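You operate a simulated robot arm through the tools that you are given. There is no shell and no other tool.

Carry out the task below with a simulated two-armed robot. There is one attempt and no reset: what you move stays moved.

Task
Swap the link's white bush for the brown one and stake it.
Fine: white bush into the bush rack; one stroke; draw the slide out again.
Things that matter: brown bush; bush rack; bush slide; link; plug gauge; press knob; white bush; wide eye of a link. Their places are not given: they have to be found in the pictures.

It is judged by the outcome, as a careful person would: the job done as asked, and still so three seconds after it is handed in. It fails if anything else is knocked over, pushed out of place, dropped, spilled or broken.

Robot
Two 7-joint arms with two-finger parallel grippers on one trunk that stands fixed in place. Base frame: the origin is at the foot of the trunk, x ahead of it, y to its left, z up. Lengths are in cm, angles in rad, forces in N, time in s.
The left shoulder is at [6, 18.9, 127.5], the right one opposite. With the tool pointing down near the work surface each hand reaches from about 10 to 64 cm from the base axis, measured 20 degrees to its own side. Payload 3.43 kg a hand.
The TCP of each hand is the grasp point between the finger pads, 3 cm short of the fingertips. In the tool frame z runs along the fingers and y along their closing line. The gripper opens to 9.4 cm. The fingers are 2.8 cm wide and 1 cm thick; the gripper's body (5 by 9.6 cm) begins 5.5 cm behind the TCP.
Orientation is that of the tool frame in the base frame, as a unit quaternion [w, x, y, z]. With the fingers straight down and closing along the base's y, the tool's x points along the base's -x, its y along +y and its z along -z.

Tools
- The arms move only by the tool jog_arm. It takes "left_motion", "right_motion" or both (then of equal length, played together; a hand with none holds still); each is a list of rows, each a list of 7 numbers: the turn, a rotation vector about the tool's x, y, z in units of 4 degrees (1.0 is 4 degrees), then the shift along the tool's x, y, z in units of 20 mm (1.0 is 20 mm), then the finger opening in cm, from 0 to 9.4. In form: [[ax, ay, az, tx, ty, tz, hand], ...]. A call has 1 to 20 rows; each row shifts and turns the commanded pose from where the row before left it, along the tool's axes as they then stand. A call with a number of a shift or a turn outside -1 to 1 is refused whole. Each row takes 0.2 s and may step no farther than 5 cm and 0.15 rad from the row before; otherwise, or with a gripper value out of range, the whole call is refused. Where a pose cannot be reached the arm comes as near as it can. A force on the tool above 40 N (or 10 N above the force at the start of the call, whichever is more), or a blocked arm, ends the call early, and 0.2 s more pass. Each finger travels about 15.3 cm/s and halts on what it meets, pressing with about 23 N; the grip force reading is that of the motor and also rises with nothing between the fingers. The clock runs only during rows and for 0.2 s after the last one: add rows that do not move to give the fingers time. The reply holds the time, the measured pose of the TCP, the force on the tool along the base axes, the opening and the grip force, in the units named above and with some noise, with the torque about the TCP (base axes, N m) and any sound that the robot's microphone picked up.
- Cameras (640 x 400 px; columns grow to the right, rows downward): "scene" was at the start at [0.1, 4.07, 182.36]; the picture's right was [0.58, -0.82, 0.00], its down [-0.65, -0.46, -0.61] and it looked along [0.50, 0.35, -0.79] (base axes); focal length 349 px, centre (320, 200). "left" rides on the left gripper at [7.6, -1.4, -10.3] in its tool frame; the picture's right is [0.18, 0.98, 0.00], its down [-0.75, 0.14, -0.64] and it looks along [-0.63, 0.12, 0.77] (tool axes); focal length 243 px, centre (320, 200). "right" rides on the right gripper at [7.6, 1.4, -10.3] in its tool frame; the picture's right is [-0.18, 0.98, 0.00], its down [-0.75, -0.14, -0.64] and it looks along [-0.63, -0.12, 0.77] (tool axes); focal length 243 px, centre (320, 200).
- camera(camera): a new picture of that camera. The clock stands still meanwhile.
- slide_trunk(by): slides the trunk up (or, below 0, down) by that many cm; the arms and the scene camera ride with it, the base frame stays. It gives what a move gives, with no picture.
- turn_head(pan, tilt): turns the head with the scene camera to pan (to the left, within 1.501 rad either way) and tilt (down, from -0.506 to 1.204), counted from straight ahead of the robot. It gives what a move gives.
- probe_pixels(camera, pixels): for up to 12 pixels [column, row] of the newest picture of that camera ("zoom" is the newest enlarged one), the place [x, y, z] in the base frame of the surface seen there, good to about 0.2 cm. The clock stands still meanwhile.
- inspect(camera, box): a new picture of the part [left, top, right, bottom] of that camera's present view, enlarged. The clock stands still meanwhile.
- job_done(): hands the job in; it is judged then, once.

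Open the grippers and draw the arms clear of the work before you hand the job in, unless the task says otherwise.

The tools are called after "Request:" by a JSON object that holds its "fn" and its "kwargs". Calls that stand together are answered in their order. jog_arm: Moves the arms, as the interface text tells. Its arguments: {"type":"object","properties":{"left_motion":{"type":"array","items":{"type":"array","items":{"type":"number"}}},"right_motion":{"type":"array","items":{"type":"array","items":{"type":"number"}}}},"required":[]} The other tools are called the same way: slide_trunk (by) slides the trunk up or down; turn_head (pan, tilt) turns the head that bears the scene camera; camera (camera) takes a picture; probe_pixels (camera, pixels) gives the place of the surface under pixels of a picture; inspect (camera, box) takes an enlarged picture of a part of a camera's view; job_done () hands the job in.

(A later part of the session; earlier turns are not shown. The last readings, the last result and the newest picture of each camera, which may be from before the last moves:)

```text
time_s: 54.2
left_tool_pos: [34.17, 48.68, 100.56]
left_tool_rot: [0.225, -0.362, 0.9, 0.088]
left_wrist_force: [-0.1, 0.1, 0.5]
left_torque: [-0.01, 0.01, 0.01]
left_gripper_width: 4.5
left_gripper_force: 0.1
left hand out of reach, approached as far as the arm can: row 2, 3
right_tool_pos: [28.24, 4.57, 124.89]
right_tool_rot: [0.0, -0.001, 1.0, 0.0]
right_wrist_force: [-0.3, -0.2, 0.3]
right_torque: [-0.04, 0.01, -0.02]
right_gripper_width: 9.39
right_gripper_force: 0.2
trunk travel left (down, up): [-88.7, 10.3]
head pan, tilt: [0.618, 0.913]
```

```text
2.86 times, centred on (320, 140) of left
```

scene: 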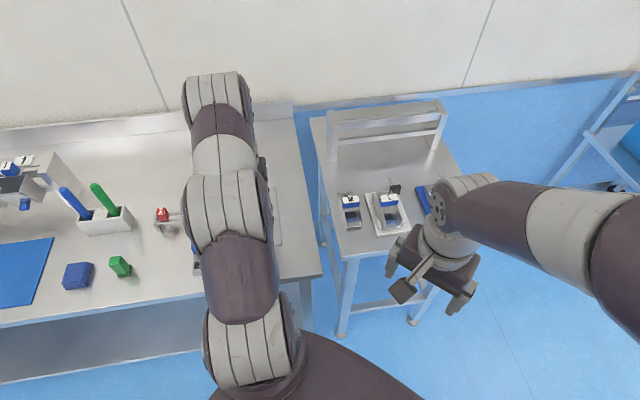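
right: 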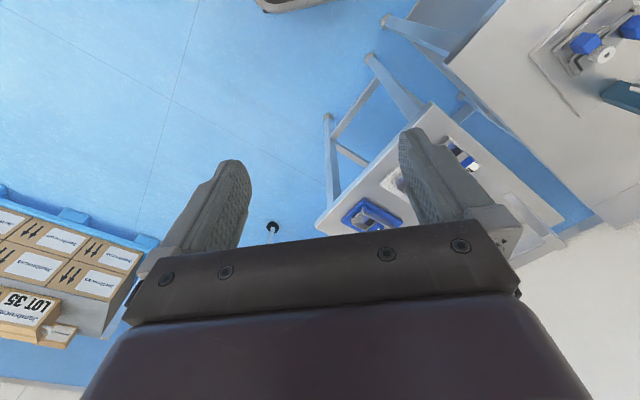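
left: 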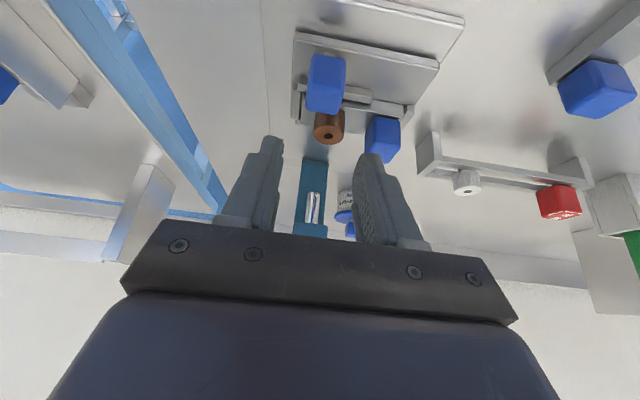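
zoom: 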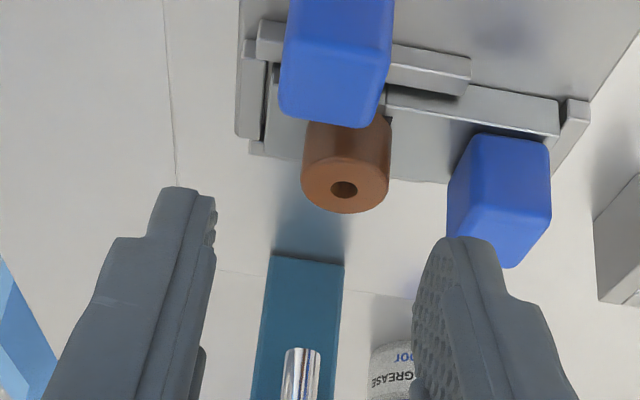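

The 28° lean runs out of reach on the way down. I reduce the lean to 16° (still enough clearance to the press) and see whether it goes down.

Request:
{"fn": "jog_arm", "kwargs": {"left_motion": [[0, 1, 0, 0, 0, 0, 4.5], [0, 1, 0, 0, 0, 0, 4.5], [0, 1, 0, 0, 0, 0, 4.5], [0, 0, 0, 0.1, -0.14, 0.4, 4.5], [0, 0, 0, 0.1, 0, 0.4, 4.5], [0, 0, 0, 0.1, 0, 0.4, 4.5], [0, 0, 0, 0, 0, 0, 4.5]]}}

Request:
{"fn": "inspect", "kwargs": {"camera": "left", "box": [230, 80, 410, 220]}}

```text
time_s: 55.8
left_tool_pos: [34.5, 48.59, 98.11]
left_tool_rot: [0.129, -0.371, 0.918, 0.052]
left_wrist_force: [-0.4, 0.7, 0.3]
left_torque: [0.0, -0.01, -0.02]
left_gripper_width: 4.51
left_gripper_force: 0.0
right_tool_pos: [28.19, 4.48, 124.97]
right_tool_rot: [0.0, 0.0, 1.0, 0.0]
right_wrist_force: [0.0, -0.5, -0.4]
right_torque: [0.01, -0.02, -0.01]
right_gripper_width: 9.37
right_gripper_force: 0.1
trunk travel left (down, up): [-88.7, 10.3]
head pan, tilt: [0.618, 0.913]
```

```text
2.86 times, centred on (320, 150) of left
```

zoom: 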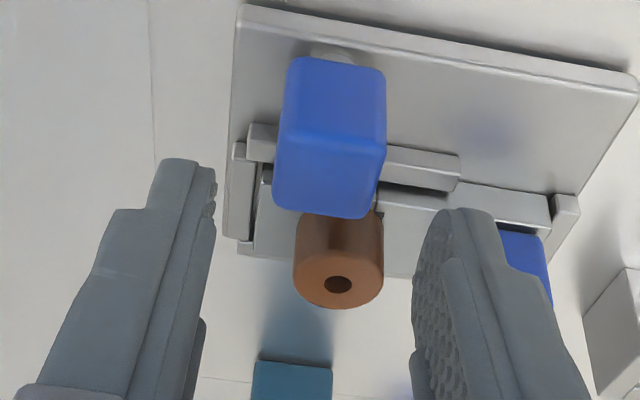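

Reach is fine at 16° lean; the handle sits centred between the fingers. I descend the last 2.8 cm.

Request:
{"fn": "jog_arm", "kwargs": {"left_motion": [[0, 0, 0, 0.177, 0, 0.435, 4.5], [0, 0, 0, 0.177, 0, 0.435, 4.5], [0, 0, 0, 0.177, 0, 0.435, 4.5], [0, 0, 0, 0, 0, 0, 4.5]]}}

Request:
{"fn": "inspect", "kwargs": {"camera": "left", "box": [230, 90, 410, 230]}}

```text
time_s: 56.8
left_tool_pos: [34.32, 48.41, 95.29]
left_tool_rot: [0.129, -0.37, 0.918, 0.051]
left_wrist_force: [0.4, -0.8, -1.2]
left_torque: [-0.04, 0.0, -0.03]
left_gripper_width: 4.49
left_gripper_force: 0.0
right_tool_pos: [28.25, 4.47, 125.02]
right_tool_rot: [0.0, -0.001, 1.0, 0.001]
right_wrist_force: [-0.4, -0.6, -0.1]
right_torque: [0.0, 0.02, 0.01]
right_gripper_width: 9.38
right_gripper_force: 0.0
trunk travel left (down, up): [-88.7, 10.3]
head pan, tilt: [0.618, 0.913]
```

```text
2.86 times, centred on (320, 160) of left
```

zoom: 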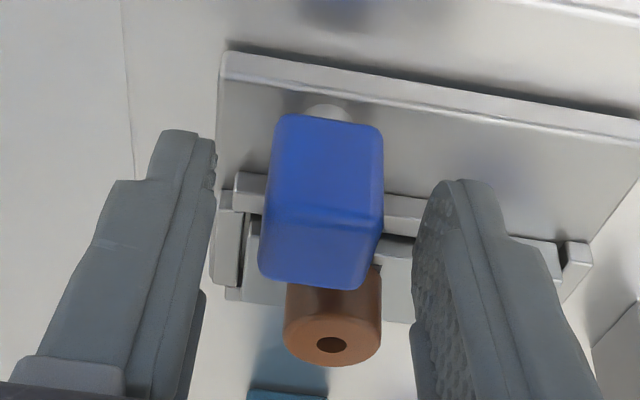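

The handle is slightly nearer the right finger, so I shift 0.15 cm that way and close on it.

Request:
{"fn": "jog_arm", "kwargs": {"left_motion": [[0, 0, 0, 0, 0.075, 0, 4.5], [0, 0, 0, 0, 0, 0, 3.5], [0, 0, 0, 0, 0, 0, 2.5], [0, 0, 0, 0, 0, 0, 1.5], [0, 0, 0, 0, 0, 0, 1.5]]}}

Request:
{"fn": "inspect", "kwargs": {"camera": "left", "box": [230, 90, 410, 230]}}

```text
time_s: 58.0
left_tool_pos: [34.41, 48.45, 95.26]
left_tool_rot: [0.129, -0.372, 0.918, 0.052]
left_wrist_force: [5.4, -4.8, -1.3]
left_torque: [-0.29, -0.35, 1.07]
left_gripper_width: 2.4
left_gripper_force: 45.0
right_tool_pos: [28.37, 4.31, 124.95]
right_tool_rot: [0.0, 0.0, 1.0, 0.0]
right_wrist_force: [0.3, 0.4, 0.5]
right_torque: [-0.01, 0.03, 0.0]
right_gripper_width: 9.4
right_gripper_force: 0.1
trunk travel left (down, up): [-88.7, 10.3]
head pan, tilt: [0.618, 0.913]
```

```text
2.86 times, centred on (320, 160) of left
```

zoom: 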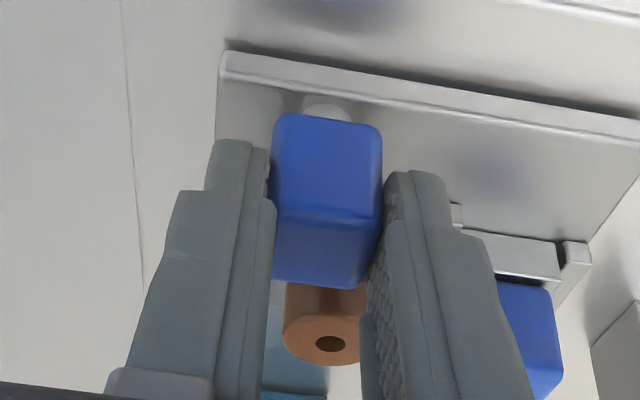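

The grip reads a small side force (7 N) and a 1 N·m twist, so the handle's yaw is about 1° off from the hand. I relieve that with a tiny turn and side shift before pushing.

Request:
{"fn": "jog_arm", "kwargs": {"left_motion": [[0, 0, -0.25, 0, -0.03, 0, 1.5], [0, 0, 0, 0, 0, 0, 1.5]]}}

```text
time_s: 58.6
left_tool_pos: [34.37, 48.39, 95.41]
left_tool_rot: [0.13, -0.378, 0.915, 0.051]
left_wrist_force: [4.5, -3.1, -2.9]
left_torque: [0.32, 0.05, -0.33]
left_gripper_width: 2.39
left_gripper_force: 45.0
right_tool_pos: [28.43, 4.51, 124.91]
right_tool_rot: [0.0, 0.001, 1.0, 0.0]
right_wrist_force: [0.0, 0.4, 0.6]
right_torque: [0.0, 0.01, -0.02]
right_gripper_width: 9.4
right_gripper_force: 0.1
trunk travel left (down, up): [-88.7, 10.3]
head pan, tilt: [0.618, 0.913]
```

Twist is now small. I push the slide forward 1 cm along its axis as a trial.

Request:
{"fn": "jog_arm", "kwargs": {"left_motion": [[0, 0, 0, -0.24, -0.02, 0.069, 1.5], [0, 0, 0, -0.24, 0, 0.069, 1.5], [0, 0, 0, 0, 0, 0, 1.5]]}}

Request:
{"fn": "inspect", "kwargs": {"camera": "left", "box": [200, 60, 440, 230]}}

```text
time_s: 59.4
left_tool_pos: [35.01, 49.09, 95.24]
left_tool_rot: [0.13, -0.379, 0.915, 0.051]
left_wrist_force: [4.0, -3.0, 1.2]
left_torque: [-0.81, 0.97, -0.08]
left_gripper_width: 2.38
left_gripper_force: 44.6
right_tool_pos: [28.17, 4.5, 124.83]
right_tool_rot: [0.0, 0.001, 1.0, 0.0]
right_wrist_force: [-1.0, -0.3, -0.8]
right_torque: [0.02, 0.0, 0.03]
right_gripper_width: 9.41
right_gripper_force: 0.0
trunk travel left (down, up): [-88.7, 10.3]
head pan, tilt: [0.618, 0.913]
```

```text
2.35 times, centred on (320, 145) of left
```

zoom: 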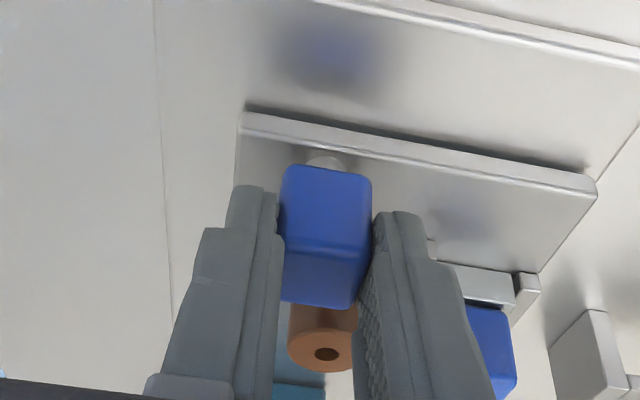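

The slide follows freely. I continue pushing 5 cm along the same axis.

Request:
{"fn": "jog_arm", "kwargs": {"left_motion": [[0, 0, 0, -0.3, 0, 0.086, 1.5], [0, 0, 0, -0.3, 0, 0.086, 1.5], [0, 0, 0, -0.3, 0, 0.086, 1.5], [0, 0, 0, -0.3, 0, 0.086, 1.5], [0, 0, 0, -0.3, 0, 0.086, 1.5], [0, 0, 0, -0.3, 0, 0.086, 1.5], [0, 0, 0, -0.3, 0, 0.086, 1.5], [0, 0, 0, -0.3, 0, 0.086, 1.5], [0, 0, 0, 0, 0, 0, 1.5]]}}

Request:
{"fn": "camera", "kwargs": {"camera": "left"}}

Request:
{"fn": "inspect", "kwargs": {"camera": "left", "box": [200, 60, 440, 230]}}

```text
time_s: 61.4
left_tool_pos: [38.49, 52.6, 95.21]
left_tool_rot: [0.129, -0.379, 0.915, 0.051]
left_wrist_force: [-1.1, 1.2, -8.5]
left_torque: [0.37, 0.04, -0.01]
left_gripper_width: 2.37
left_gripper_force: 45.1
right_tool_pos: [28.25, 4.65, 124.98]
right_tool_rot: [0.0, 0.0, 1.0, -0.001]
right_wrist_force: [0.9, -0.1, -0.2]
right_torque: [-0.02, -0.04, 0.01]
right_gripper_width: 9.39
right_gripper_force: 0.1
trunk travel left (down, up): [-88.7, 10.3]
head pan, tilt: [0.618, 0.913]
```

```text
taken
```

left: 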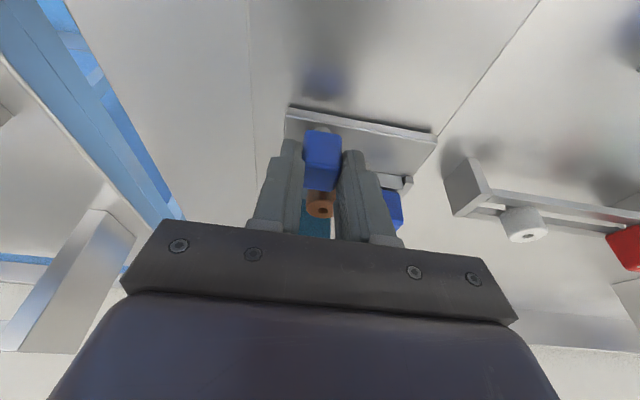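

```text
2.35 times, centred on (320, 145) of left
```

zoom: 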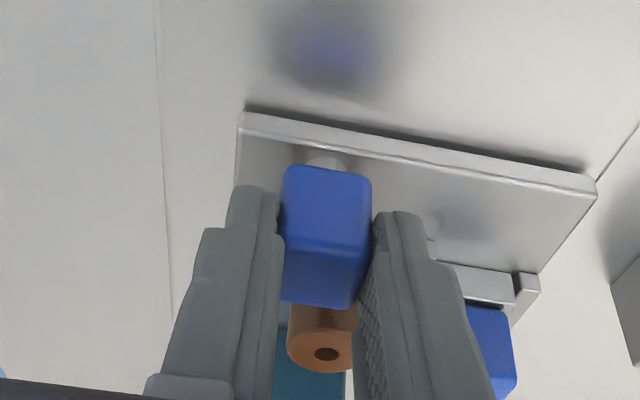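

Bush is now about 2 cm short of the ram axis. I continue in 2 mm steps and read the force for the end stop.

Request:
{"fn": "jog_arm", "kwargs": {"left_motion": [[0, 0, 0, -0.1, 0, 0.01, 1.5], [0, 0, 0, -0.1, 0, 0.02, 1.5], [0, 0, 0, -0.1, 0, 0.028, 1.5], [0, 0, 0, -0.1, 0, 0.028, 1.5], [0, 0, 0, -0.1, 0, 0.028, 1.5], [0, 0, 0, 0, 0, 0, 1.5]]}}

Request:
{"fn": "inspect", "kwargs": {"camera": "left", "box": [200, 60, 440, 230]}}

```text
time_s: 62.8
left_tool_pos: [39.33, 53.44, 95.45]
left_tool_rot: [0.128, -0.378, 0.915, 0.05]
left_wrist_force: [2.9, -4.5, -17.1]
left_torque: [0.62, -0.36, -0.15]
left_gripper_width: 2.38
left_gripper_force: 45.0
right_tool_pos: [28.45, 4.5, 124.8]
right_tool_rot: [-0.001, 0.0, 1.0, -0.001]
right_wrist_force: [0.4, 0.4, -0.4]
right_torque: [0.0, -0.01, 0.01]
right_gripper_width: 9.38
right_gripper_force: 0.0
trunk travel left (down, up): [-88.7, 10.3]
head pan, tilt: [0.618, 0.913]
```

```text
2.35 times, centred on (320, 145) of left
```

zoom: 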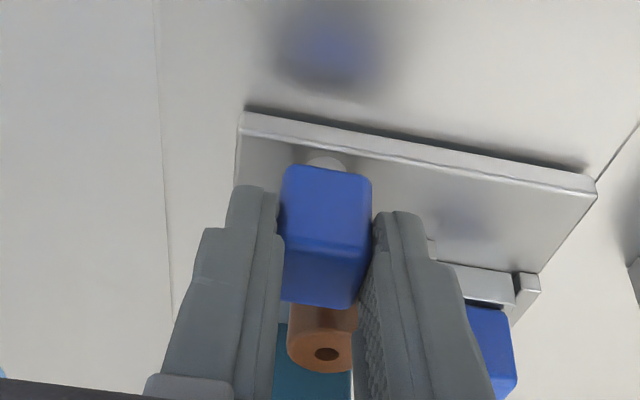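

The downward pull (−17 N) shows I'm lifting the handle slightly; I lower by 1 mm and carry on in small steps.

Request:
{"fn": "jog_arm", "kwargs": {"left_motion": [[0, 0, 0, 0.014, 0, 0.05, 1.5], [0, 0, 0, -0.08, 0.01, 0.023, 1.5], [0, 0, 0, -0.08, 0, 0.023, 1.5], [0, 0, 0, 0, 0, 0, 1.5]]}}

```text
time_s: 63.8
left_tool_pos: [39.48, 53.72, 95.19]
left_tool_rot: [0.129, -0.379, 0.915, 0.051]
left_wrist_force: [3.9, -4.3, -2.4]
left_torque: [-0.96, 1.02, -0.01]
left_gripper_width: 2.36
left_gripper_force: 45.7
right_tool_pos: [28.39, 4.47, 124.91]
right_tool_rot: [-0.001, 0.0, 1.0, -0.001]
right_wrist_force: [-0.2, -0.3, 1.2]
right_torque: [0.0, -0.02, -0.01]
right_gripper_width: 9.4
right_gripper_force: 0.1
trunk travel left (down, up): [-88.7, 10.3]
head pan, tilt: [0.618, 0.913]
```

No resistance along the slide yet (7.4 cm travelled). I continue carefully.

Request:
{"fn": "jog_arm", "kwargs": {"left_motion": [[0, 0, 0, -0.08, -0.01, 0.023, 1.5], [0, 0, 0, -0.08, -0.01, 0.023, 1.5], [0, 0, 0, 0, 0, 0, 1.5]]}}

Request:
{"fn": "inspect", "kwargs": {"camera": "left", "box": [200, 60, 440, 230]}}

```text
time_s: 64.6
left_tool_pos: [39.74, 53.95, 95.39]
left_tool_rot: [0.129, -0.38, 0.915, 0.051]
left_wrist_force: [2.6, -2.4, -2.5]
left_torque: [-0.08, 0.55, -0.21]
left_gripper_width: 2.35
left_gripper_force: 44.6
right_tool_pos: [28.28, 4.43, 125.0]
right_tool_rot: [0.0, 0.0, 1.0, 0.0]
right_wrist_force: [-0.5, 0.4, 0.3]
right_torque: [-0.06, -0.02, -0.01]
right_gripper_width: 9.38
right_gripper_force: 0.2
trunk travel left (down, up): [-88.7, 10.3]
head pan, tilt: [0.618, 0.913]
```

```text
2.35 times, centred on (320, 145) of left
```

zoom: 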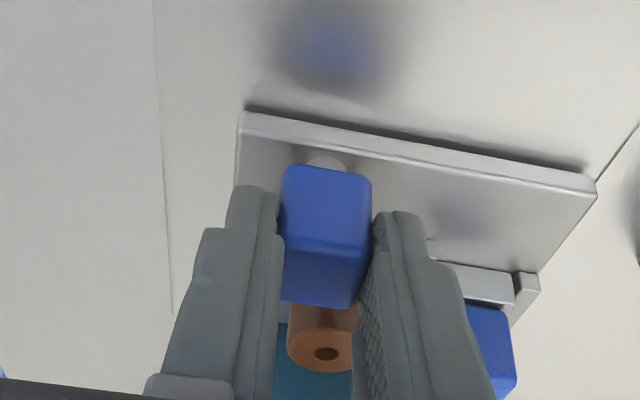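

Still free at 7.7 cm. Before going further I check in the scene view whether the press area can be seen.

Request:
{"fn": "camera", "kwargs": {"camera": "scene"}}

Request:
{"fn": "camera", "kwargs": {"camera": "right"}}

```text
taken
```

scene: 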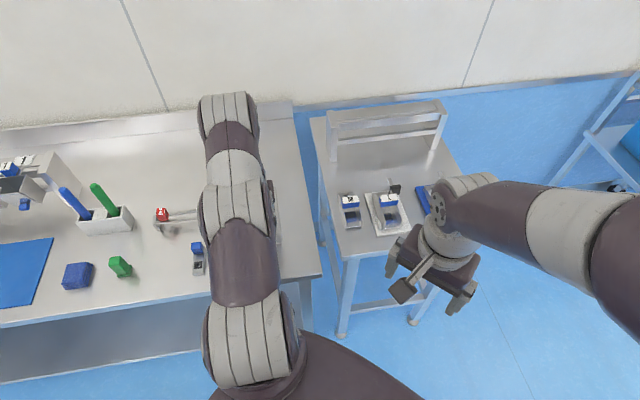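

```text
taken
```

right: 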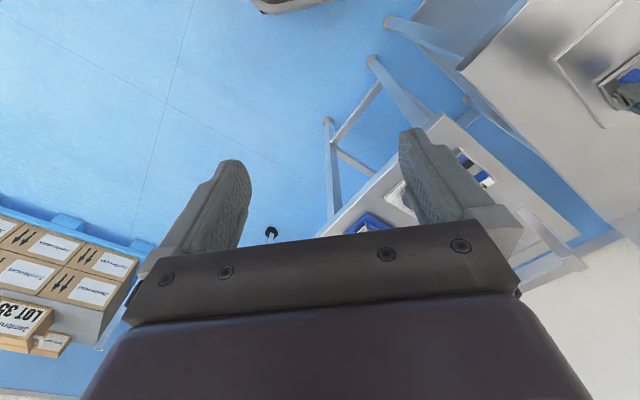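

The left arm hides the press from the scene camera, but the right wrist camera could see it if turned. I rotate the right hand in place towards the fixture (56° about the vertical, then lean up 24°), the left hand holding still.

Request:
{"fn": "jog_arm", "kwargs": {"right_motion": [[0, 0, -1, 0, 0, 0, 9.4], [0, 0, -1, 0, 0, 0, 9.4], [0, 0, -1, 0, 0, 0, 9.4], [0, 0, -1, 0, 0, 0, 9.4], [0, 0, -1, 0, 0, 0, 9.4], [0, 0, -1, 0, 0, 0, 9.4], [0, 0, -1, 0, 0, 0, 9.4], [0, 0, -1, 0, 0, 0, 9.4], [0, 0, -1, 0, 0, 0, 9.4], [0, 0, -1, 0, 0, 0, 9.4], [0, 0, -1, 0, 0, 0, 9.4], [0, 0, -1, 0, 0, 0, 9.4], [0, 0, -1, 0, 0, 0, 9.4], [0, 0, -1, 0, 0, 0, 9.4]]}}

Request:
{"fn": "camera", "kwargs": {"camera": "right"}}

```text
time_s: 67.6
left_tool_pos: [39.72, 53.84, 95.34]
left_tool_rot: [0.13, -0.378, 0.915, 0.051]
left_wrist_force: [1.6, -0.9, 0.0]
left_torque: [0.56, -0.2, -0.01]
left_gripper_width: 2.38
left_gripper_force: 44.7
right_tool_pos: [28.24, 4.46, 125.01]
right_tool_rot: [0.0, -0.47, 0.882, 0.001]
right_wrist_force: [-0.5, 0.8, -0.4]
right_torque: [0.01, 0.01, 0.05]
right_gripper_width: 9.36
right_gripper_force: 0.0
trunk travel left (down, up): [-88.7, 10.3]
head pan, tilt: [0.618, 0.913]
```

```text
taken
```

right: 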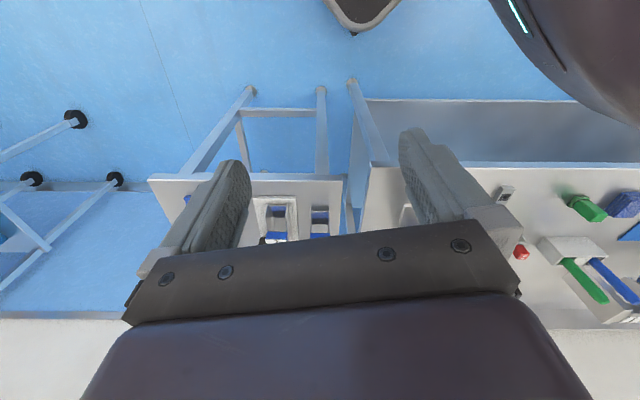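

The fixture lies behind the right finger at about (415,210). I lean the right hand up 24° to bring it into the clear upper part.

Request:
{"fn": "jog_arm", "kwargs": {"right_motion": [[0, -1, 0, 0, 0, 0, 9.4], [0, -1, 0, 0, 0, 0, 9.4], [0, -1, 0, 0, 0, 0, 9.4], [0, -1, 0, 0, 0, 0, 9.4], [0, -1, 0, 0, 0, 0, 9.4], [0, -1, 0, 0, 0, 0, 9.4], [0, 0, 0, 0, 0, 0, 9.4]]}}

Request:
{"fn": "camera", "kwargs": {"camera": "right"}}

Request:
{"fn": "inspect", "kwargs": {"camera": "right", "box": [330, 40, 530, 180]}}

```text
time_s: 69.2
left_tool_pos: [39.76, 53.86, 95.33]
left_tool_rot: [0.13, -0.378, 0.915, 0.051]
left_wrist_force: [-0.2, -1.2, -1.3]
left_torque: [0.49, -0.08, -0.02]
left_gripper_width: 2.37
left_gripper_force: 45.1
right_tool_pos: [28.13, 4.5, 125.13]
right_tool_rot: [0.184, -0.46, 0.863, 0.099]
right_wrist_force: [-0.1, -0.2, 0.2]
right_torque: [-0.01, -0.02, -0.01]
right_gripper_width: 9.38
right_gripper_force: 0.0
trunk travel left (down, up): [-88.7, 10.3]
head pan, tilt: [0.618, 0.913]
```

```text
taken
```

right: 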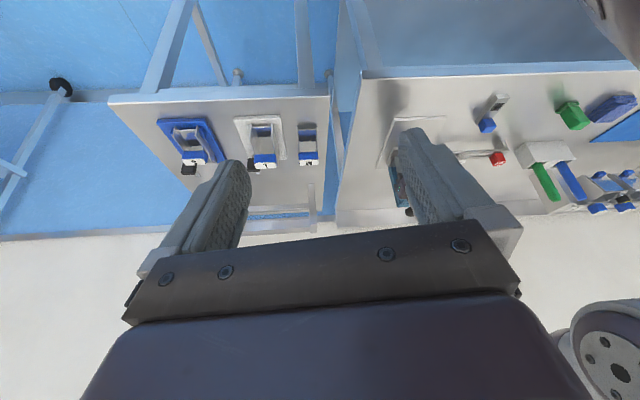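

```text
2.86 times, centred on (430, 110) of right
```

zoom: 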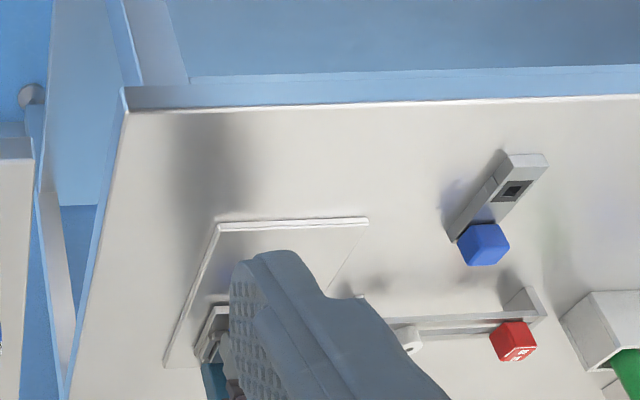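

The view is good but the right finger covers the fixture. I turn the right hand another 20° so that the fixture shows between its fingers.

Request:
{"fn": "jog_arm", "kwargs": {"right_motion": [[0, 0, -1, 0, 0, 0, 9.4], [0, 0, -1, 0, 0, 0, 9.4], [0, 0, -1, 0, 0, 0, 9.4], [0, 0, -1, 0, 0, 0, 9.4], [0, 0, -1, 0, 0, 0, 9.4], [0, 0, 0, 0, 0, 0, 9.4]]}}

Request:
{"fn": "camera", "kwargs": {"camera": "right"}}

Request:
{"fn": "inspect", "kwargs": {"camera": "right", "box": [250, 80, 410, 220]}}

```text
time_s: 70.6
left_tool_pos: [39.65, 53.96, 95.34]
left_tool_rot: [0.129, -0.379, 0.915, 0.051]
left_wrist_force: [0.0, -1.0, -0.1]
left_torque: [-0.1, 0.5, -0.03]
left_gripper_width: 2.37
left_gripper_force: 45.0
right_tool_pos: [28.3, 4.5, 125.0]
right_tool_rot: [0.198, -0.602, 0.771, 0.064]
right_wrist_force: [0.0, -0.3, 0.0]
right_torque: [-0.01, 0.0, -0.03]
right_gripper_width: 9.42
right_gripper_force: 0.1
trunk travel left (down, up): [-88.7, 10.3]
head pan, tilt: [0.618, 0.913]
```

```text
taken
```

right: 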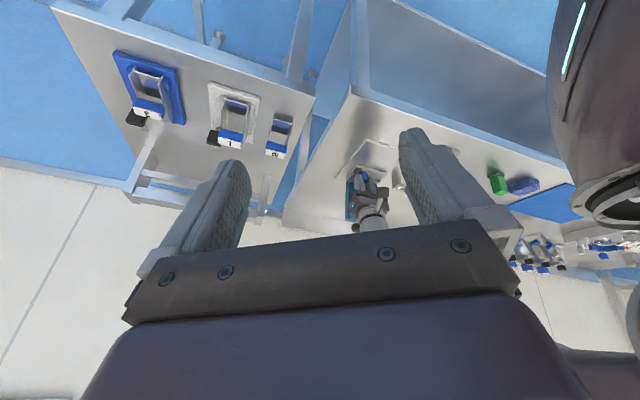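

```text
2.86 times, centred on (330, 150) of right
```

zoom: 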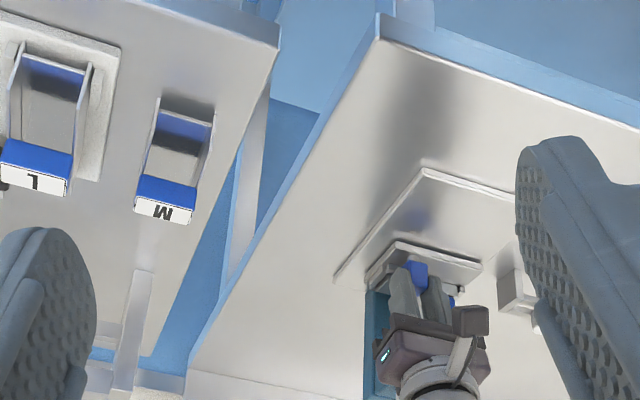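

Now the right camera shows the left gripper at the fixture (370,195). I zoom in hard on it.

Request:
{"fn": "inspect", "kwargs": {"camera": "right", "box": [330, 160, 400, 215]}}

```text
7.27 times, centred on (365, 188) of right
```

zoom: 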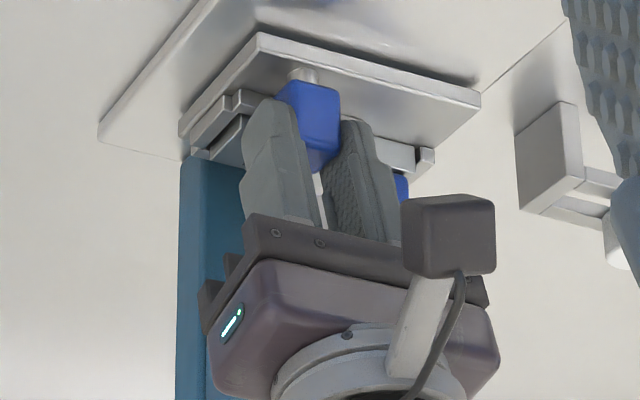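

The slab is close to the press column but the hand hides the bush. I push on in small steps, watching for the stop.

Request:
{"fn": "jog_arm", "kwargs": {"left_motion": [[0, 0, 0, -0.07, 0, 0.02, 1.5], [0, 0, 0, -0.07, 0, 0.02, 1.5], [0, 0, 0, 0, 0, 0, 1.5]]}}

Request:
{"fn": "inspect", "kwargs": {"camera": "right", "box": [330, 160, 400, 215]}}

```text
time_s: 71.4
left_tool_pos: [39.88, 54.04, 95.33]
left_tool_rot: [0.13, -0.379, 0.915, 0.051]
left_wrist_force: [0.1, -0.3, 4.9]
left_torque: [-0.74, 1.16, 0.0]
left_gripper_width: 2.37
left_gripper_force: 44.7
right_tool_pos: [28.31, 4.51, 124.93]
right_tool_rot: [0.197, -0.602, 0.771, 0.065]
right_wrist_force: [-0.5, 0.1, 0.3]
right_torque: [-0.03, 0.01, -0.02]
right_gripper_width: 9.4
right_gripper_force: 0.1
trunk travel left (down, up): [-88.7, 10.3]
head pan, tilt: [0.618, 0.913]
```

```text
7.27 times, centred on (365, 188) of right
```

zoom: 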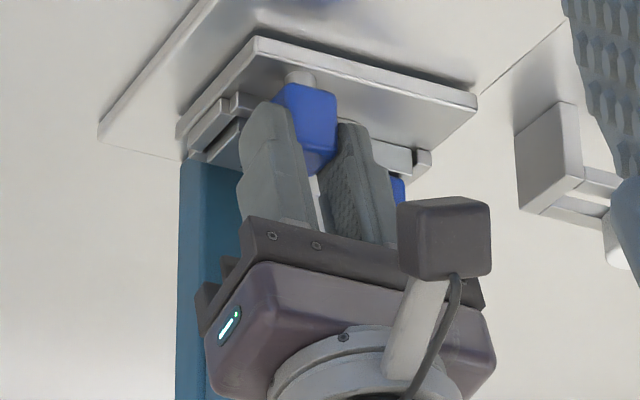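

No stop felt at 8.0 cm. I release the handle and retreat along the tool axis to look at where the bush lies relative to the ram.

Request:
{"fn": "jog_arm", "kwargs": {"left_motion": [[0, 0, 0, 0, 0, 0, 3.0], [0, 0, 0, 0, 0, 0, 4.5], [0, 0, 0, 0, 0, 0, 4.5], [0, 0, 0, 0, 0, -0.5, 4.5], [0, 0, 0, 0, 0, -0.8, 4.5], [0, 0, 0, 0.2, 0, -1, 4.5], [0, 0, 0, 0.5, 0, -1, 4.5], [0, 0, 0, 0.8, 0, -1, 4.5], [0, 0, 0, 1, 0, -0.5, 4.5], [0, 0, 0, 1, 0, 0, 4.5], [0, 0, 0, 0, 0, 0, 4.5]]}}

Request:
{"fn": "inspect", "kwargs": {"camera": "right", "box": [320, 150, 410, 220]}}

Request:
{"fn": "camera", "kwargs": {"camera": "left"}}

```text
time_s: 73.8
left_tool_pos: [33.37, 47.65, 102.37]
left_tool_rot: [0.13, -0.378, 0.915, 0.05]
left_wrist_force: [0.1, 0.0, -0.7]
left_torque: [-0.01, 0.0, 0.0]
left_gripper_width: 4.51
left_gripper_force: 0.0
right_tool_pos: [28.28, 4.65, 125.02]
right_tool_rot: [0.198, -0.602, 0.771, 0.063]
right_wrist_force: [-0.3, 0.4, -1.0]
right_torque: [-0.02, 0.03, -0.04]
right_gripper_width: 9.4
right_gripper_force: 0.1
trunk travel left (down, up): [-88.7, 10.3]
head pan, tilt: [0.618, 0.913]
```

```text
5.71 times, centred on (365, 185) of right
```

zoom: 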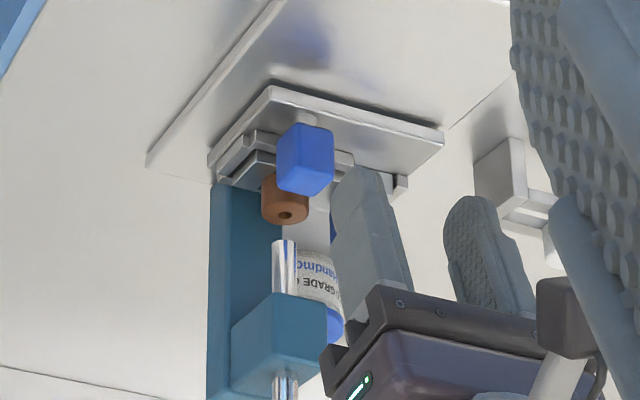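

```text
taken
```

left: 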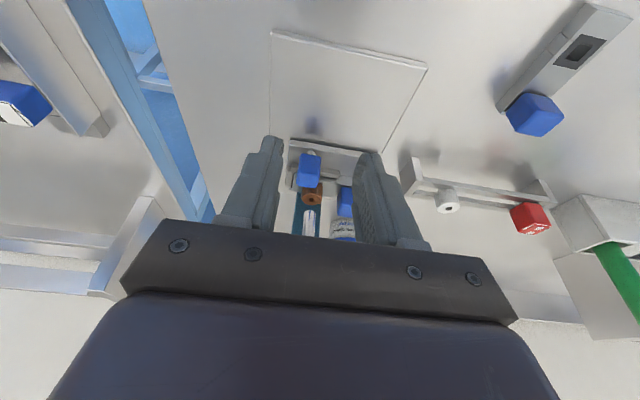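

Excellent: in the right camera's zoom the bush hole (285,214) lies in line with the ram (284,245). I check with probes and from the left camera too.

Request:
{"fn": "probe_pixels", "kwargs": {"camera": "zoom", "pixels": [[284, 215], [270, 210], [298, 210], [284, 225], [278, 250], [284, 250], [290, 250], [284, 270], [284, 290], [217, 230], [240, 310], [284, 390]]}}

Request:
{"fn": "inspect", "kwargs": {"camera": "left", "box": [270, 130, 370, 240]}}

```text
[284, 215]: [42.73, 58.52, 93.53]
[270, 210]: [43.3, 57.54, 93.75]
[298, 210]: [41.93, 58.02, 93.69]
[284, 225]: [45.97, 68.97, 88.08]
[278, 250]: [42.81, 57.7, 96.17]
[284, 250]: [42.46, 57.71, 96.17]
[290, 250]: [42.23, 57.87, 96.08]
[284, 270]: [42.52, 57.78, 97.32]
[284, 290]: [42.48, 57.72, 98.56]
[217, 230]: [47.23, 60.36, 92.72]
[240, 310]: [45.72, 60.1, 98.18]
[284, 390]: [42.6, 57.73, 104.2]
```

```text
3.64 times, centred on (320, 185) of left
```

zoom: 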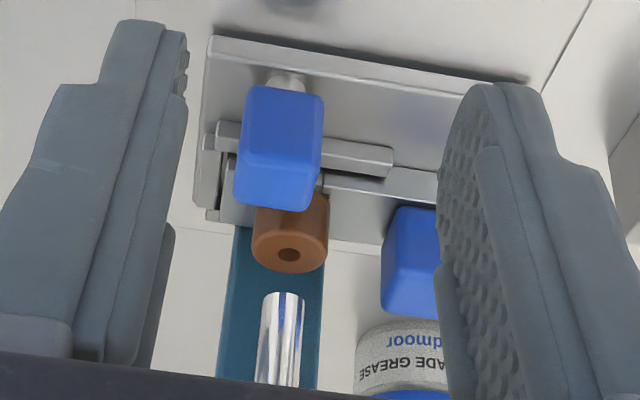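

Both views agree that the bush lies on the ram's axis within about 0.1 cm. Now I straighten the left hand, close the fingers and rise well above the knob's height.

Request:
{"fn": "jog_arm", "kwargs": {"left_motion": [[0, 1, 0, 0, 0, -0.8, 3.0], [0, 1, 0, 0, 0, -0.9, 1.0], [0, 1, 0, 0, 0, -0.9, 0], [0, 1, 0, 0, 0, -0.9, 0], [0, 0, 0, 0, 0, -1, 0], [0, 0, 0, 0, 0, -1, 0], [0, 0, 0, 0, 0, -1, 0], [0, 0, 0, 0, 0, -1, 0], [0, 0, 0, 0, 0, 0, 0]]}}

Request:
{"fn": "camera", "kwargs": {"camera": "left"}}

```text
time_s: 75.8
left_tool_pos: [32.39, 46.65, 117.56]
left_tool_rot: [0.001, -0.383, 0.924, -0.002]
left_wrist_force: [0.4, 0.0, -0.2]
left_torque: [-0.01, -0.02, -0.01]
left_gripper_width: 0.01
left_gripper_force: 22.9
right_tool_pos: [28.17, 4.37, 125.02]
right_tool_rot: [0.198, -0.602, 0.771, 0.065]
right_wrist_force: [0.8, -0.1, 0.1]
right_torque: [0.02, 0.0, 0.0]
right_gripper_width: 9.41
right_gripper_force: 0.2
trunk travel left (down, up): [-88.7, 10.3]
head pan, tilt: [0.618, 0.913]
```

```text
taken
```

left: 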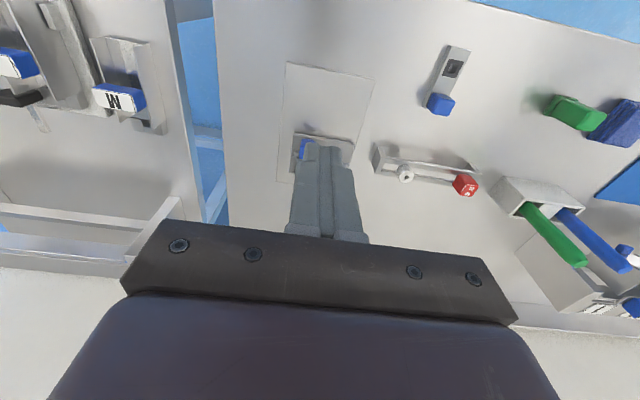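

Hand is upright at z≈117.6 with fingers closed. I move over the knob at about (42.7, 58.2) staying at that height.

Request:
{"fn": "jog_arm", "kwargs": {"left_motion": [[0, 0, 0, -0.966, 0.055, 0, 0], [0, 0, 0, -0.966, 0.055, 0, 0], [0, 0, 0, -0.966, 0.055, 0, 0], [0, 0, 0, -0.966, 0.055, 0, 0], [0, 0, 0, -0.966, 0.055, 0, 0], [0, 0, 0, -0.966, 0.055, 0, 0], [0, 0, 0, -0.966, 0.055, 0, 0], [0, 0, 0, -0.966, 0.055, 0, 0], [0, 0, 0, 0, 0, 0, 0]]}}

Request:
{"fn": "camera", "kwargs": {"camera": "left"}}

Request:
{"fn": "inspect", "kwargs": {"camera": "right", "box": [310, 140, 430, 240]}}

```text
time_s: 77.8
left_tool_pos: [40.89, 56.37, 115.76]
left_tool_rot: [0.001, -0.383, 0.924, -0.003]
left_wrist_force: [-0.6, -0.1, 0.2]
left_torque: [-0.03, 0.02, 0.01]
left_gripper_width: 0.01
left_gripper_force: 22.7
left hand out of reach, approached as far as the arm can: row 7, 8
right_tool_pos: [28.32, 4.59, 124.96]
right_tool_rot: [0.198, -0.602, 0.771, 0.065]
right_wrist_force: [0.3, 0.2, 0.4]
right_torque: [-0.01, -0.01, -0.03]
right_gripper_width: 9.41
right_gripper_force: 0.0
trunk travel left (down, up): [-88.7, 10.3]
head pan, tilt: [0.618, 0.913]
```

```text
taken
```

left: 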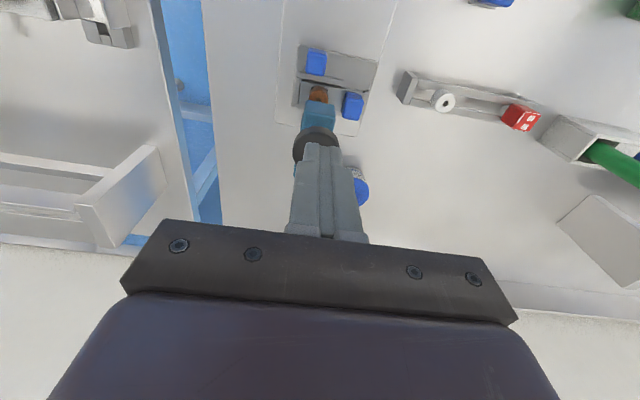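

```text
4.00 times, centred on (370, 190) of right
```

zoom: 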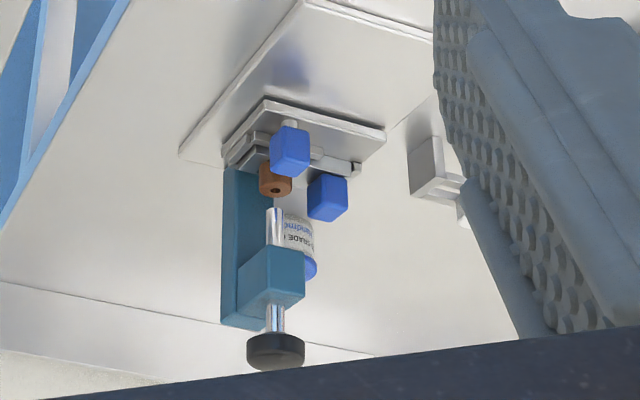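

The right view now shows the whole press; the left arm is at its reach limit at this height. I raise the trunk 8 cm to regain reach at knob height.

Request:
{"fn": "slide_trunk", "kwargs": {"by": 8}}

Request:
{"fn": "camera", "kwargs": {"camera": "left"}}

```text
time_s: 79.0
left_tool_pos: [41.04, 56.23, 123.64]
left_tool_rot: [0.0, -0.383, 0.924, -0.002]
left_wrist_force: [0.2, -0.1, 0.6]
left_torque: [0.02, 0.0, 0.04]
left_gripper_width: 0.01
left_gripper_force: 23.3
right_tool_pos: [28.28, 4.5, 133.1]
right_tool_rot: [0.198, -0.601, 0.771, 0.064]
right_wrist_force: [0.0, 0.0, 0.2]
right_torque: [0.0, -0.01, -0.03]
right_gripper_width: 9.41
right_gripper_force: 0.1
trunk travel left (down, up): [-96.7, 2.3]
head pan, tilt: [0.618, 0.913]
```

```text
taken
```

left: 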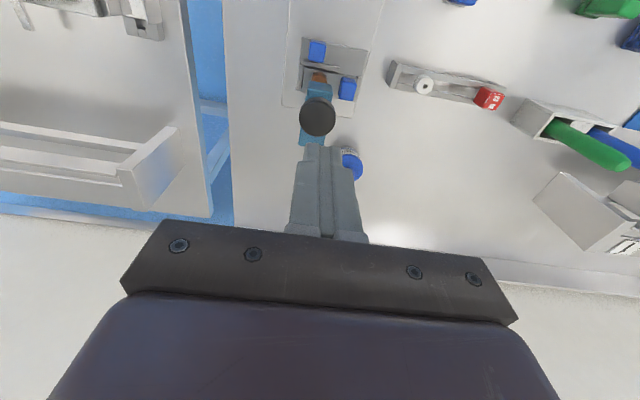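

The knob is at (317,118), about 2.3 cm ahead of the TCP. I move over it while descending to tips ≈3 cm above the knob.

Request:
{"fn": "jog_arm", "kwargs": {"left_motion": [[0, 0, 0, 0, 0, 0.9, 0], [0, 0, 0, 0, 0, 0.9, 0], [0, 0, 0, -0.3, 0.01, 0.9, 0], [0, 0, 0, -0.4, 0.02, 0.9, 0], [0, 0, 0, -0.47, 0.02, 0.9, 0], [0, 0, 0, 0, 0, 0, 0]]}}

Request:
{"fn": "inspect", "kwargs": {"camera": "left", "box": [240, 70, 400, 230]}}

Request:
{"fn": "inspect", "kwargs": {"camera": "right", "box": [310, 110, 430, 220]}}

```text
time_s: 80.4
left_tool_pos: [42.57, 58.17, 114.85]
left_tool_rot: [0.001, -0.383, 0.924, -0.003]
left_wrist_force: [0.2, -0.3, 0.2]
left_torque: [-0.02, 0.0, 0.02]
left_gripper_width: 0.0
left_gripper_force: 23.1
right_tool_pos: [28.16, 4.58, 133.04]
right_tool_rot: [0.197, -0.603, 0.77, 0.065]
right_wrist_force: [-0.7, 0.5, -0.7]
right_torque: [-0.01, 0.0, -0.02]
right_gripper_width: 9.4
right_gripper_force: 0.0
trunk travel left (down, up): [-96.7, 2.3]
head pan, tilt: [0.618, 0.913]
```

```text
2.50 times, centred on (320, 150) of left
```

zoom: 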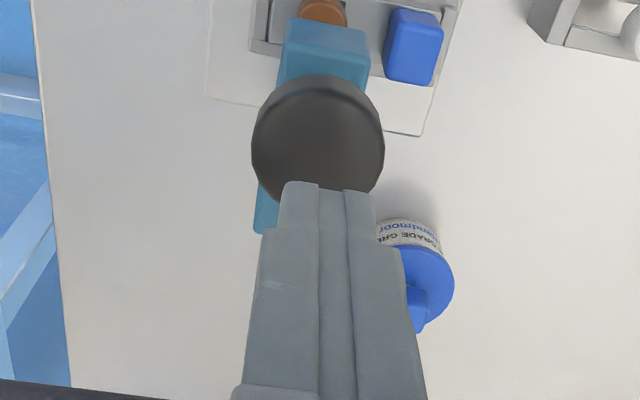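

```text
3.64 times, centred on (370, 165) of right
```

zoom: 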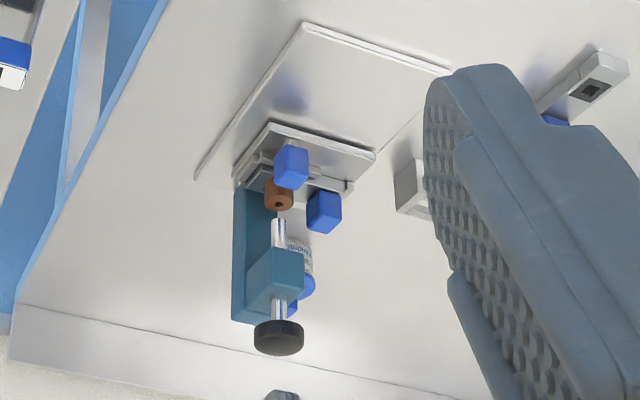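

Fingertips are above the knob; I trim 0.3 cm back to its centre and go down until just above it.

Request:
{"fn": "jog_arm", "kwargs": {"left_motion": [[0, 0, 0, 0.15, 0, 0.5, 0], [0, 0, 0, 0, 0, 0.5, 0], [0, 0, 0, 0, 0, 0.4, 0], [0, 0, 0, 0, 0, 0, 0]]}}

Request:
{"fn": "inspect", "kwargs": {"camera": "right", "box": [330, 140, 410, 220]}}

```text
time_s: 81.4
left_tool_pos: [42.34, 57.79, 111.97]
left_tool_rot: [0.001, -0.383, 0.924, -0.003]
left_wrist_force: [0.1, -0.6, -0.2]
left_torque: [-0.04, -0.01, -0.02]
left_gripper_width: 0.01
left_gripper_force: 23.3
right_tool_pos: [28.21, 4.51, 132.96]
right_tool_rot: [0.198, -0.602, 0.771, 0.065]
right_wrist_force: [-1.1, 0.6, -0.8]
right_torque: [0.02, 0.03, -0.02]
right_gripper_width: 9.4
right_gripper_force: 0.0
trunk travel left (down, up): [-96.7, 2.3]
head pan, tilt: [0.618, 0.913]
```

```text
5.00 times, centred on (370, 180) of right
```

zoom: 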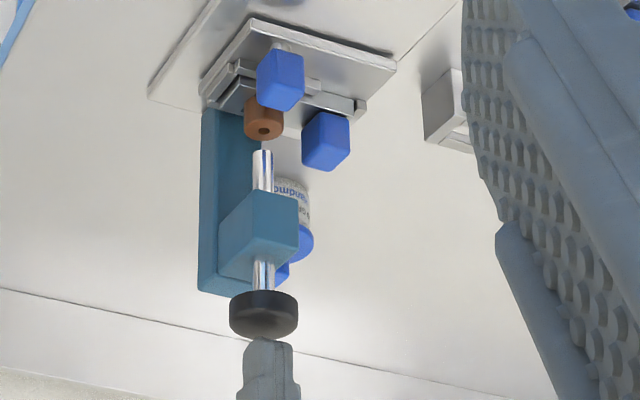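

Fingertips sit right above the knob. I press down slowly in one continuous stroke and watch the force and sounds.

Request:
{"fn": "jog_arm", "kwargs": {"left_motion": [[0, 0, 0, 0, 0, 0.2, 0], [0, 0, 0, 0, 0, 0.2, 0], [0, 0, 0, 0, 0, 0.15, 0], [0, 0, 0, 0, 0, 0.15, 0], [0, 0, 0, 0, 0, 0.15, 0], [0, 0, 0, 0, 0, 0.15, 0], [0, 0, 0, 0, 0, 0, 0]]}}

Request:
{"fn": "inspect", "kwargs": {"camera": "right", "box": [330, 140, 410, 220]}}

```text
time_s: 83.0
left_tool_pos: [42.35, 57.82, 110.1]
left_tool_rot: [0.002, -0.383, 0.924, -0.003]
left_wrist_force: [-0.5, 1.1, 5.6]
left_torque: [-0.01, 0.07, 0.03]
left_gripper_width: 0.0
left_gripper_force: 23.6
right_tool_pos: [28.24, 4.41, 132.99]
right_tool_rot: [0.198, -0.602, 0.771, 0.064]
right_wrist_force: [0.3, -0.4, -0.3]
right_torque: [0.01, 0.01, -0.03]
right_gripper_width: 9.38
right_gripper_force: 0.1
trunk travel left (down, up): [-96.7, 2.3]
head pan, tilt: [0.618, 0.913]
```

```text
5.00 times, centred on (370, 180) of right
```

zoom: 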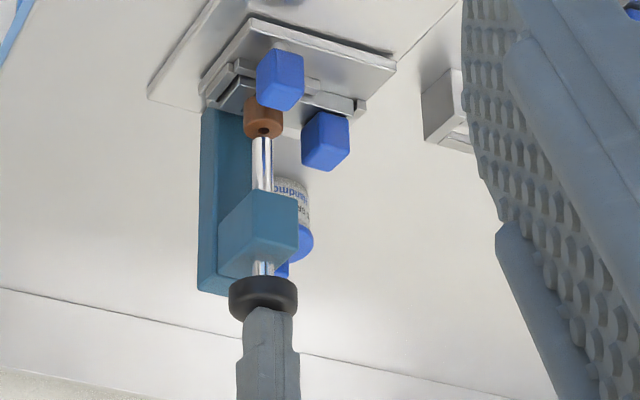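

The ram (263,145) is heading straight onto the bush's centre, spring force 5.6 N. I continue the same stroke downwards.

Request:
{"fn": "jog_arm", "kwargs": {"left_motion": [[0, 0, 0, 0, 0, 0.12, 0], [0, 0, 0, 0, 0, 0.12, 0], [0, 0, 0, 0, 0, 0.12, 0], [0, 0, 0, 0, 0, 0.1, 0], [0, 0, 0, 0, 0, 0.1, 0], [0, 0, 0, 0, 0, 0, 0]]}}

Request:
{"fn": "inspect", "kwargs": {"camera": "right", "box": [330, 140, 410, 220]}}

```text
time_s: 84.4
left_tool_pos: [42.43, 57.77, 109.1]
left_tool_rot: [0.004, -0.383, 0.924, -0.001]
left_wrist_force: [3.3, 6.0, 23.5]
left_torque: [-0.03, 0.18, -0.02]
left_gripper_width: 0.01
left_gripper_force: 23.2
right_tool_pos: [28.07, 4.38, 133.09]
right_tool_rot: [0.198, -0.601, 0.771, 0.064]
right_wrist_force: [0.4, -0.5, -0.4]
right_torque: [0.02, -0.03, 0.01]
right_gripper_width: 9.42
right_gripper_force: 0.1
trunk travel left (down, up): [-96.7, 2.3]
head pan, tilt: [0.618, 0.913]
```

```text
5.00 times, centred on (370, 180) of right
```

zoom: 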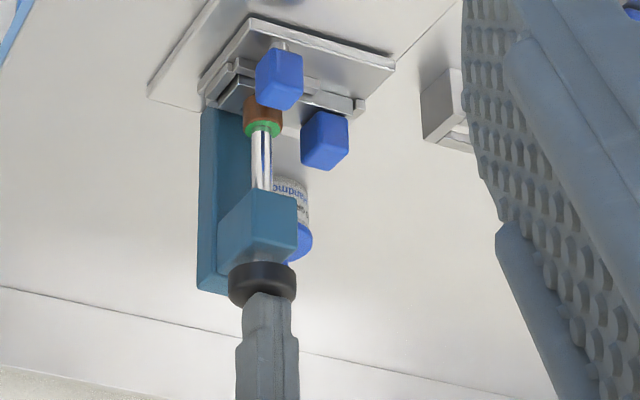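

A green ring has appeared on the bush top at 23.5 N — the stake mark. The one stroke is done, so I raise slowly and let the ram return.

Request:
{"fn": "jog_arm", "kwargs": {"left_motion": [[0, 0, 0, 0, 0, -0.3, 0], [0, 0, 0, 0, 0, -0.3, 0], [0, 0, 0, 0, 0, -0.4, 0], [0, 0, 0, 0, 0, -0.5, 0], [0, 0, 0, 0, 0, -0.8, 0], [0, 0, 0, 0, 0, -0.9, 0], [0, 0, 0, 0, 0, 0, 0]]}}

Request:
{"fn": "inspect", "kwargs": {"camera": "right", "box": [330, 140, 410, 220]}}

```text
time_s: 86.0
left_tool_pos: [42.3, 57.78, 115.22]
left_tool_rot: [0.001, -0.383, 0.924, -0.003]
left_wrist_force: [-0.1, 0.6, 0.8]
left_torque: [-0.03, -0.01, 0.01]
left_gripper_width: 0.02
left_gripper_force: 23.2
right_tool_pos: [28.26, 4.39, 133.05]
right_tool_rot: [0.198, -0.601, 0.771, 0.064]
right_wrist_force: [0.2, 1.7, -1.0]
right_torque: [-0.02, 0.02, -0.01]
right_gripper_width: 9.4
right_gripper_force: 0.1
trunk travel left (down, up): [-96.7, 2.3]
head pan, tilt: [0.618, 0.913]
```

```text
5.00 times, centred on (370, 180) of right
```

zoom: 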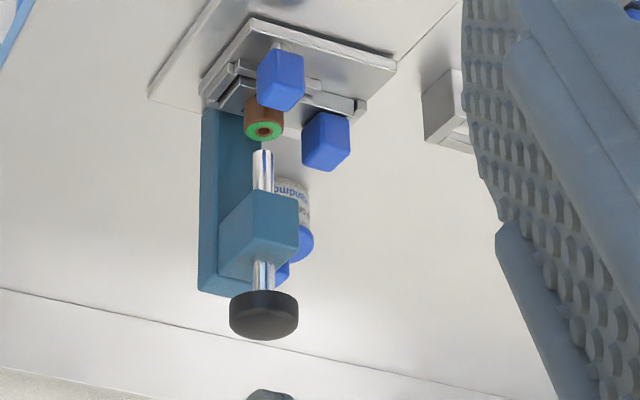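

Staked ring visible and the ram is back up. I move the hand back from the press, then lower the trunk 8 cm again for gripping the slide handle.

Request:
{"fn": "jog_arm", "kwargs": {"left_motion": [[0, 0, 0, 1, 0, -0.2, 0], [0, 0, 0, 1, 0, -0.2, 0], [0, 0, 0, 1, 0, 0, 0], [0, 0, 0, 1, 0, 0, 1], [0, 0, 0, 1, 0, 0, 3], [0, 0, 0, 1, 0, 0, 4.5], [0, 0, 0, 0.3, 0, 0, 4.5], [0, 0, 0, 0, 0, 0, 4.5]]}}

Request:
{"fn": "slide_trunk", "kwargs": {"by": -8}}

Request:
{"fn": "camera", "kwargs": {"camera": "left"}}

```text
time_s: 87.8
left_tool_pos: [33.34, 48.96, 116.0]
left_tool_rot: [0.001, -0.382, 0.924, -0.003]
left_wrist_force: [-0.6, -0.2, 0.3]
left_torque: [0.03, -0.02, -0.02]
left_gripper_width: 4.51
left_gripper_force: 0.0
right_tool_pos: [28.23, 4.58, 133.07]
right_tool_rot: [0.199, -0.602, 0.771, 0.065]
right_wrist_force: [0.7, -0.9, 0.3]
right_torque: [-0.02, -0.02, 0.03]
right_gripper_width: 9.41
right_gripper_force: 0.1
trunk travel left (down, up): [-96.7, 2.3]
head pan, tilt: [0.618, 0.913]
```

```text
time_s: 88.9
left_tool_pos: [33.3, 48.9, 108.02]
left_tool_rot: [0.001, -0.383, 0.924, -0.004]
left_wrist_force: [-1.0, -0.2, 0.1]
left_torque: [-0.01, 0.02, -0.01]
left_gripper_width: 4.5
left_gripper_force: 0.0
right_tool_pos: [28.18, 4.51, 124.95]
right_tool_rot: [0.198, -0.602, 0.771, 0.064]
right_wrist_force: [-0.4, 0.5, -0.5]
right_torque: [-0.02, 0.01, -0.02]
right_gripper_width: 9.39
right_gripper_force: 0.0
trunk travel left (down, up): [-88.7, 10.3]
head pan, tilt: [0.618, 0.913]
```

```text
taken
```

left: 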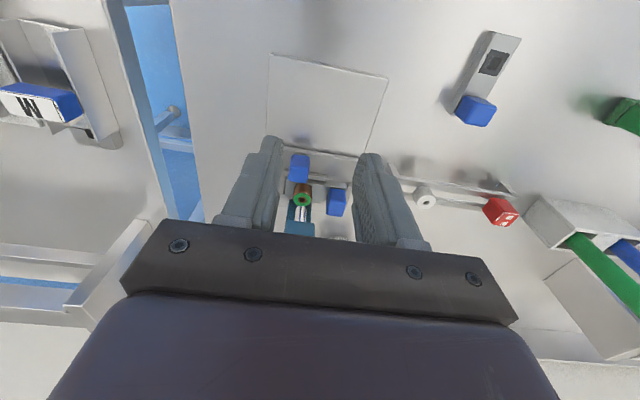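

I lean the hand back 16° again and approach the slide handle from behind and above.

Request:
{"fn": "jog_arm", "kwargs": {"left_motion": [[0, -1, 0, 0, 0, 0, 4.5], [0, -1, 0, 0, 0, 0, 4.5], [0, -1, 0, 0, 0, 0, 4.5], [0, -1, 0, 0, 0, 0, 4.5], [0, 0, 0, -0.553, -0.126, 0.93, 4.5], [0, 0, 0, -0.553, -0.126, 0.93, 4.5], [0, 0, 0, -0.553, -0.126, 0.93, 4.5], [0, 0, 0, -0.553, -0.126, 0.93, 4.5], [0, 0, 0, 0, 0, 0, 4.5]]}}

Request:
{"fn": "inspect", "kwargs": {"camera": "left", "box": [230, 80, 410, 230]}}

Request:
{"fn": "inspect", "kwargs": {"camera": "right", "box": [330, 150, 410, 220]}}

```text
time_s: 90.9
left_tool_pos: [38.48, 52.78, 102.14]
left_tool_rot: [0.13, -0.378, 0.915, 0.051]
left_wrist_force: [-0.6, 1.2, 0.6]
left_torque: [-0.01, -0.01, 0.0]
left_gripper_width: 4.49
left_gripper_force: 0.0
right_tool_pos: [28.28, 4.52, 125.06]
right_tool_rot: [0.198, -0.602, 0.771, 0.065]
right_wrist_force: [-0.1, -0.1, 0.0]
right_torque: [0.01, -0.02, 0.04]
right_gripper_width: 9.4
right_gripper_force: 0.1
trunk travel left (down, up): [-88.7, 10.3]
head pan, tilt: [0.618, 0.913]
```

```text
2.67 times, centred on (320, 155) of left
```

zoom: 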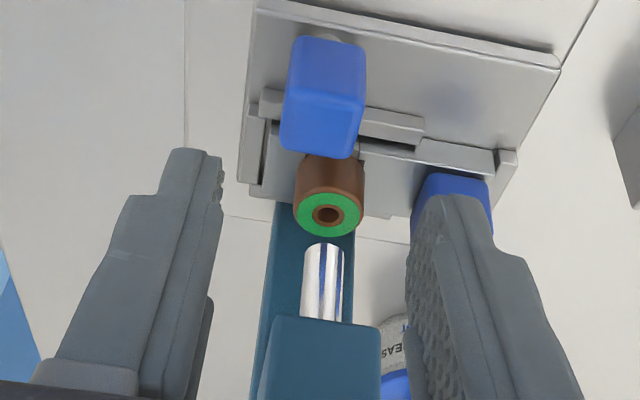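

```text
5.71 times, centred on (370, 185) of right
```

zoom: 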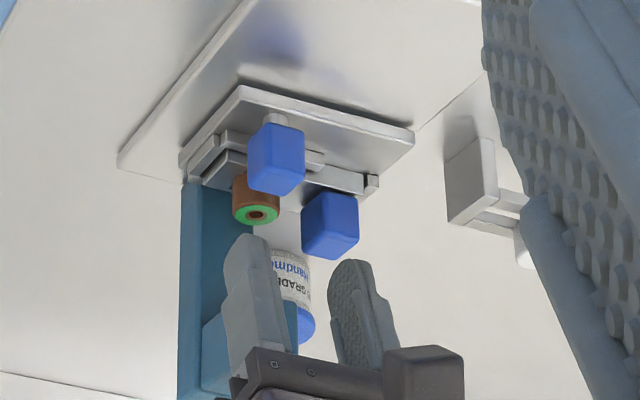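

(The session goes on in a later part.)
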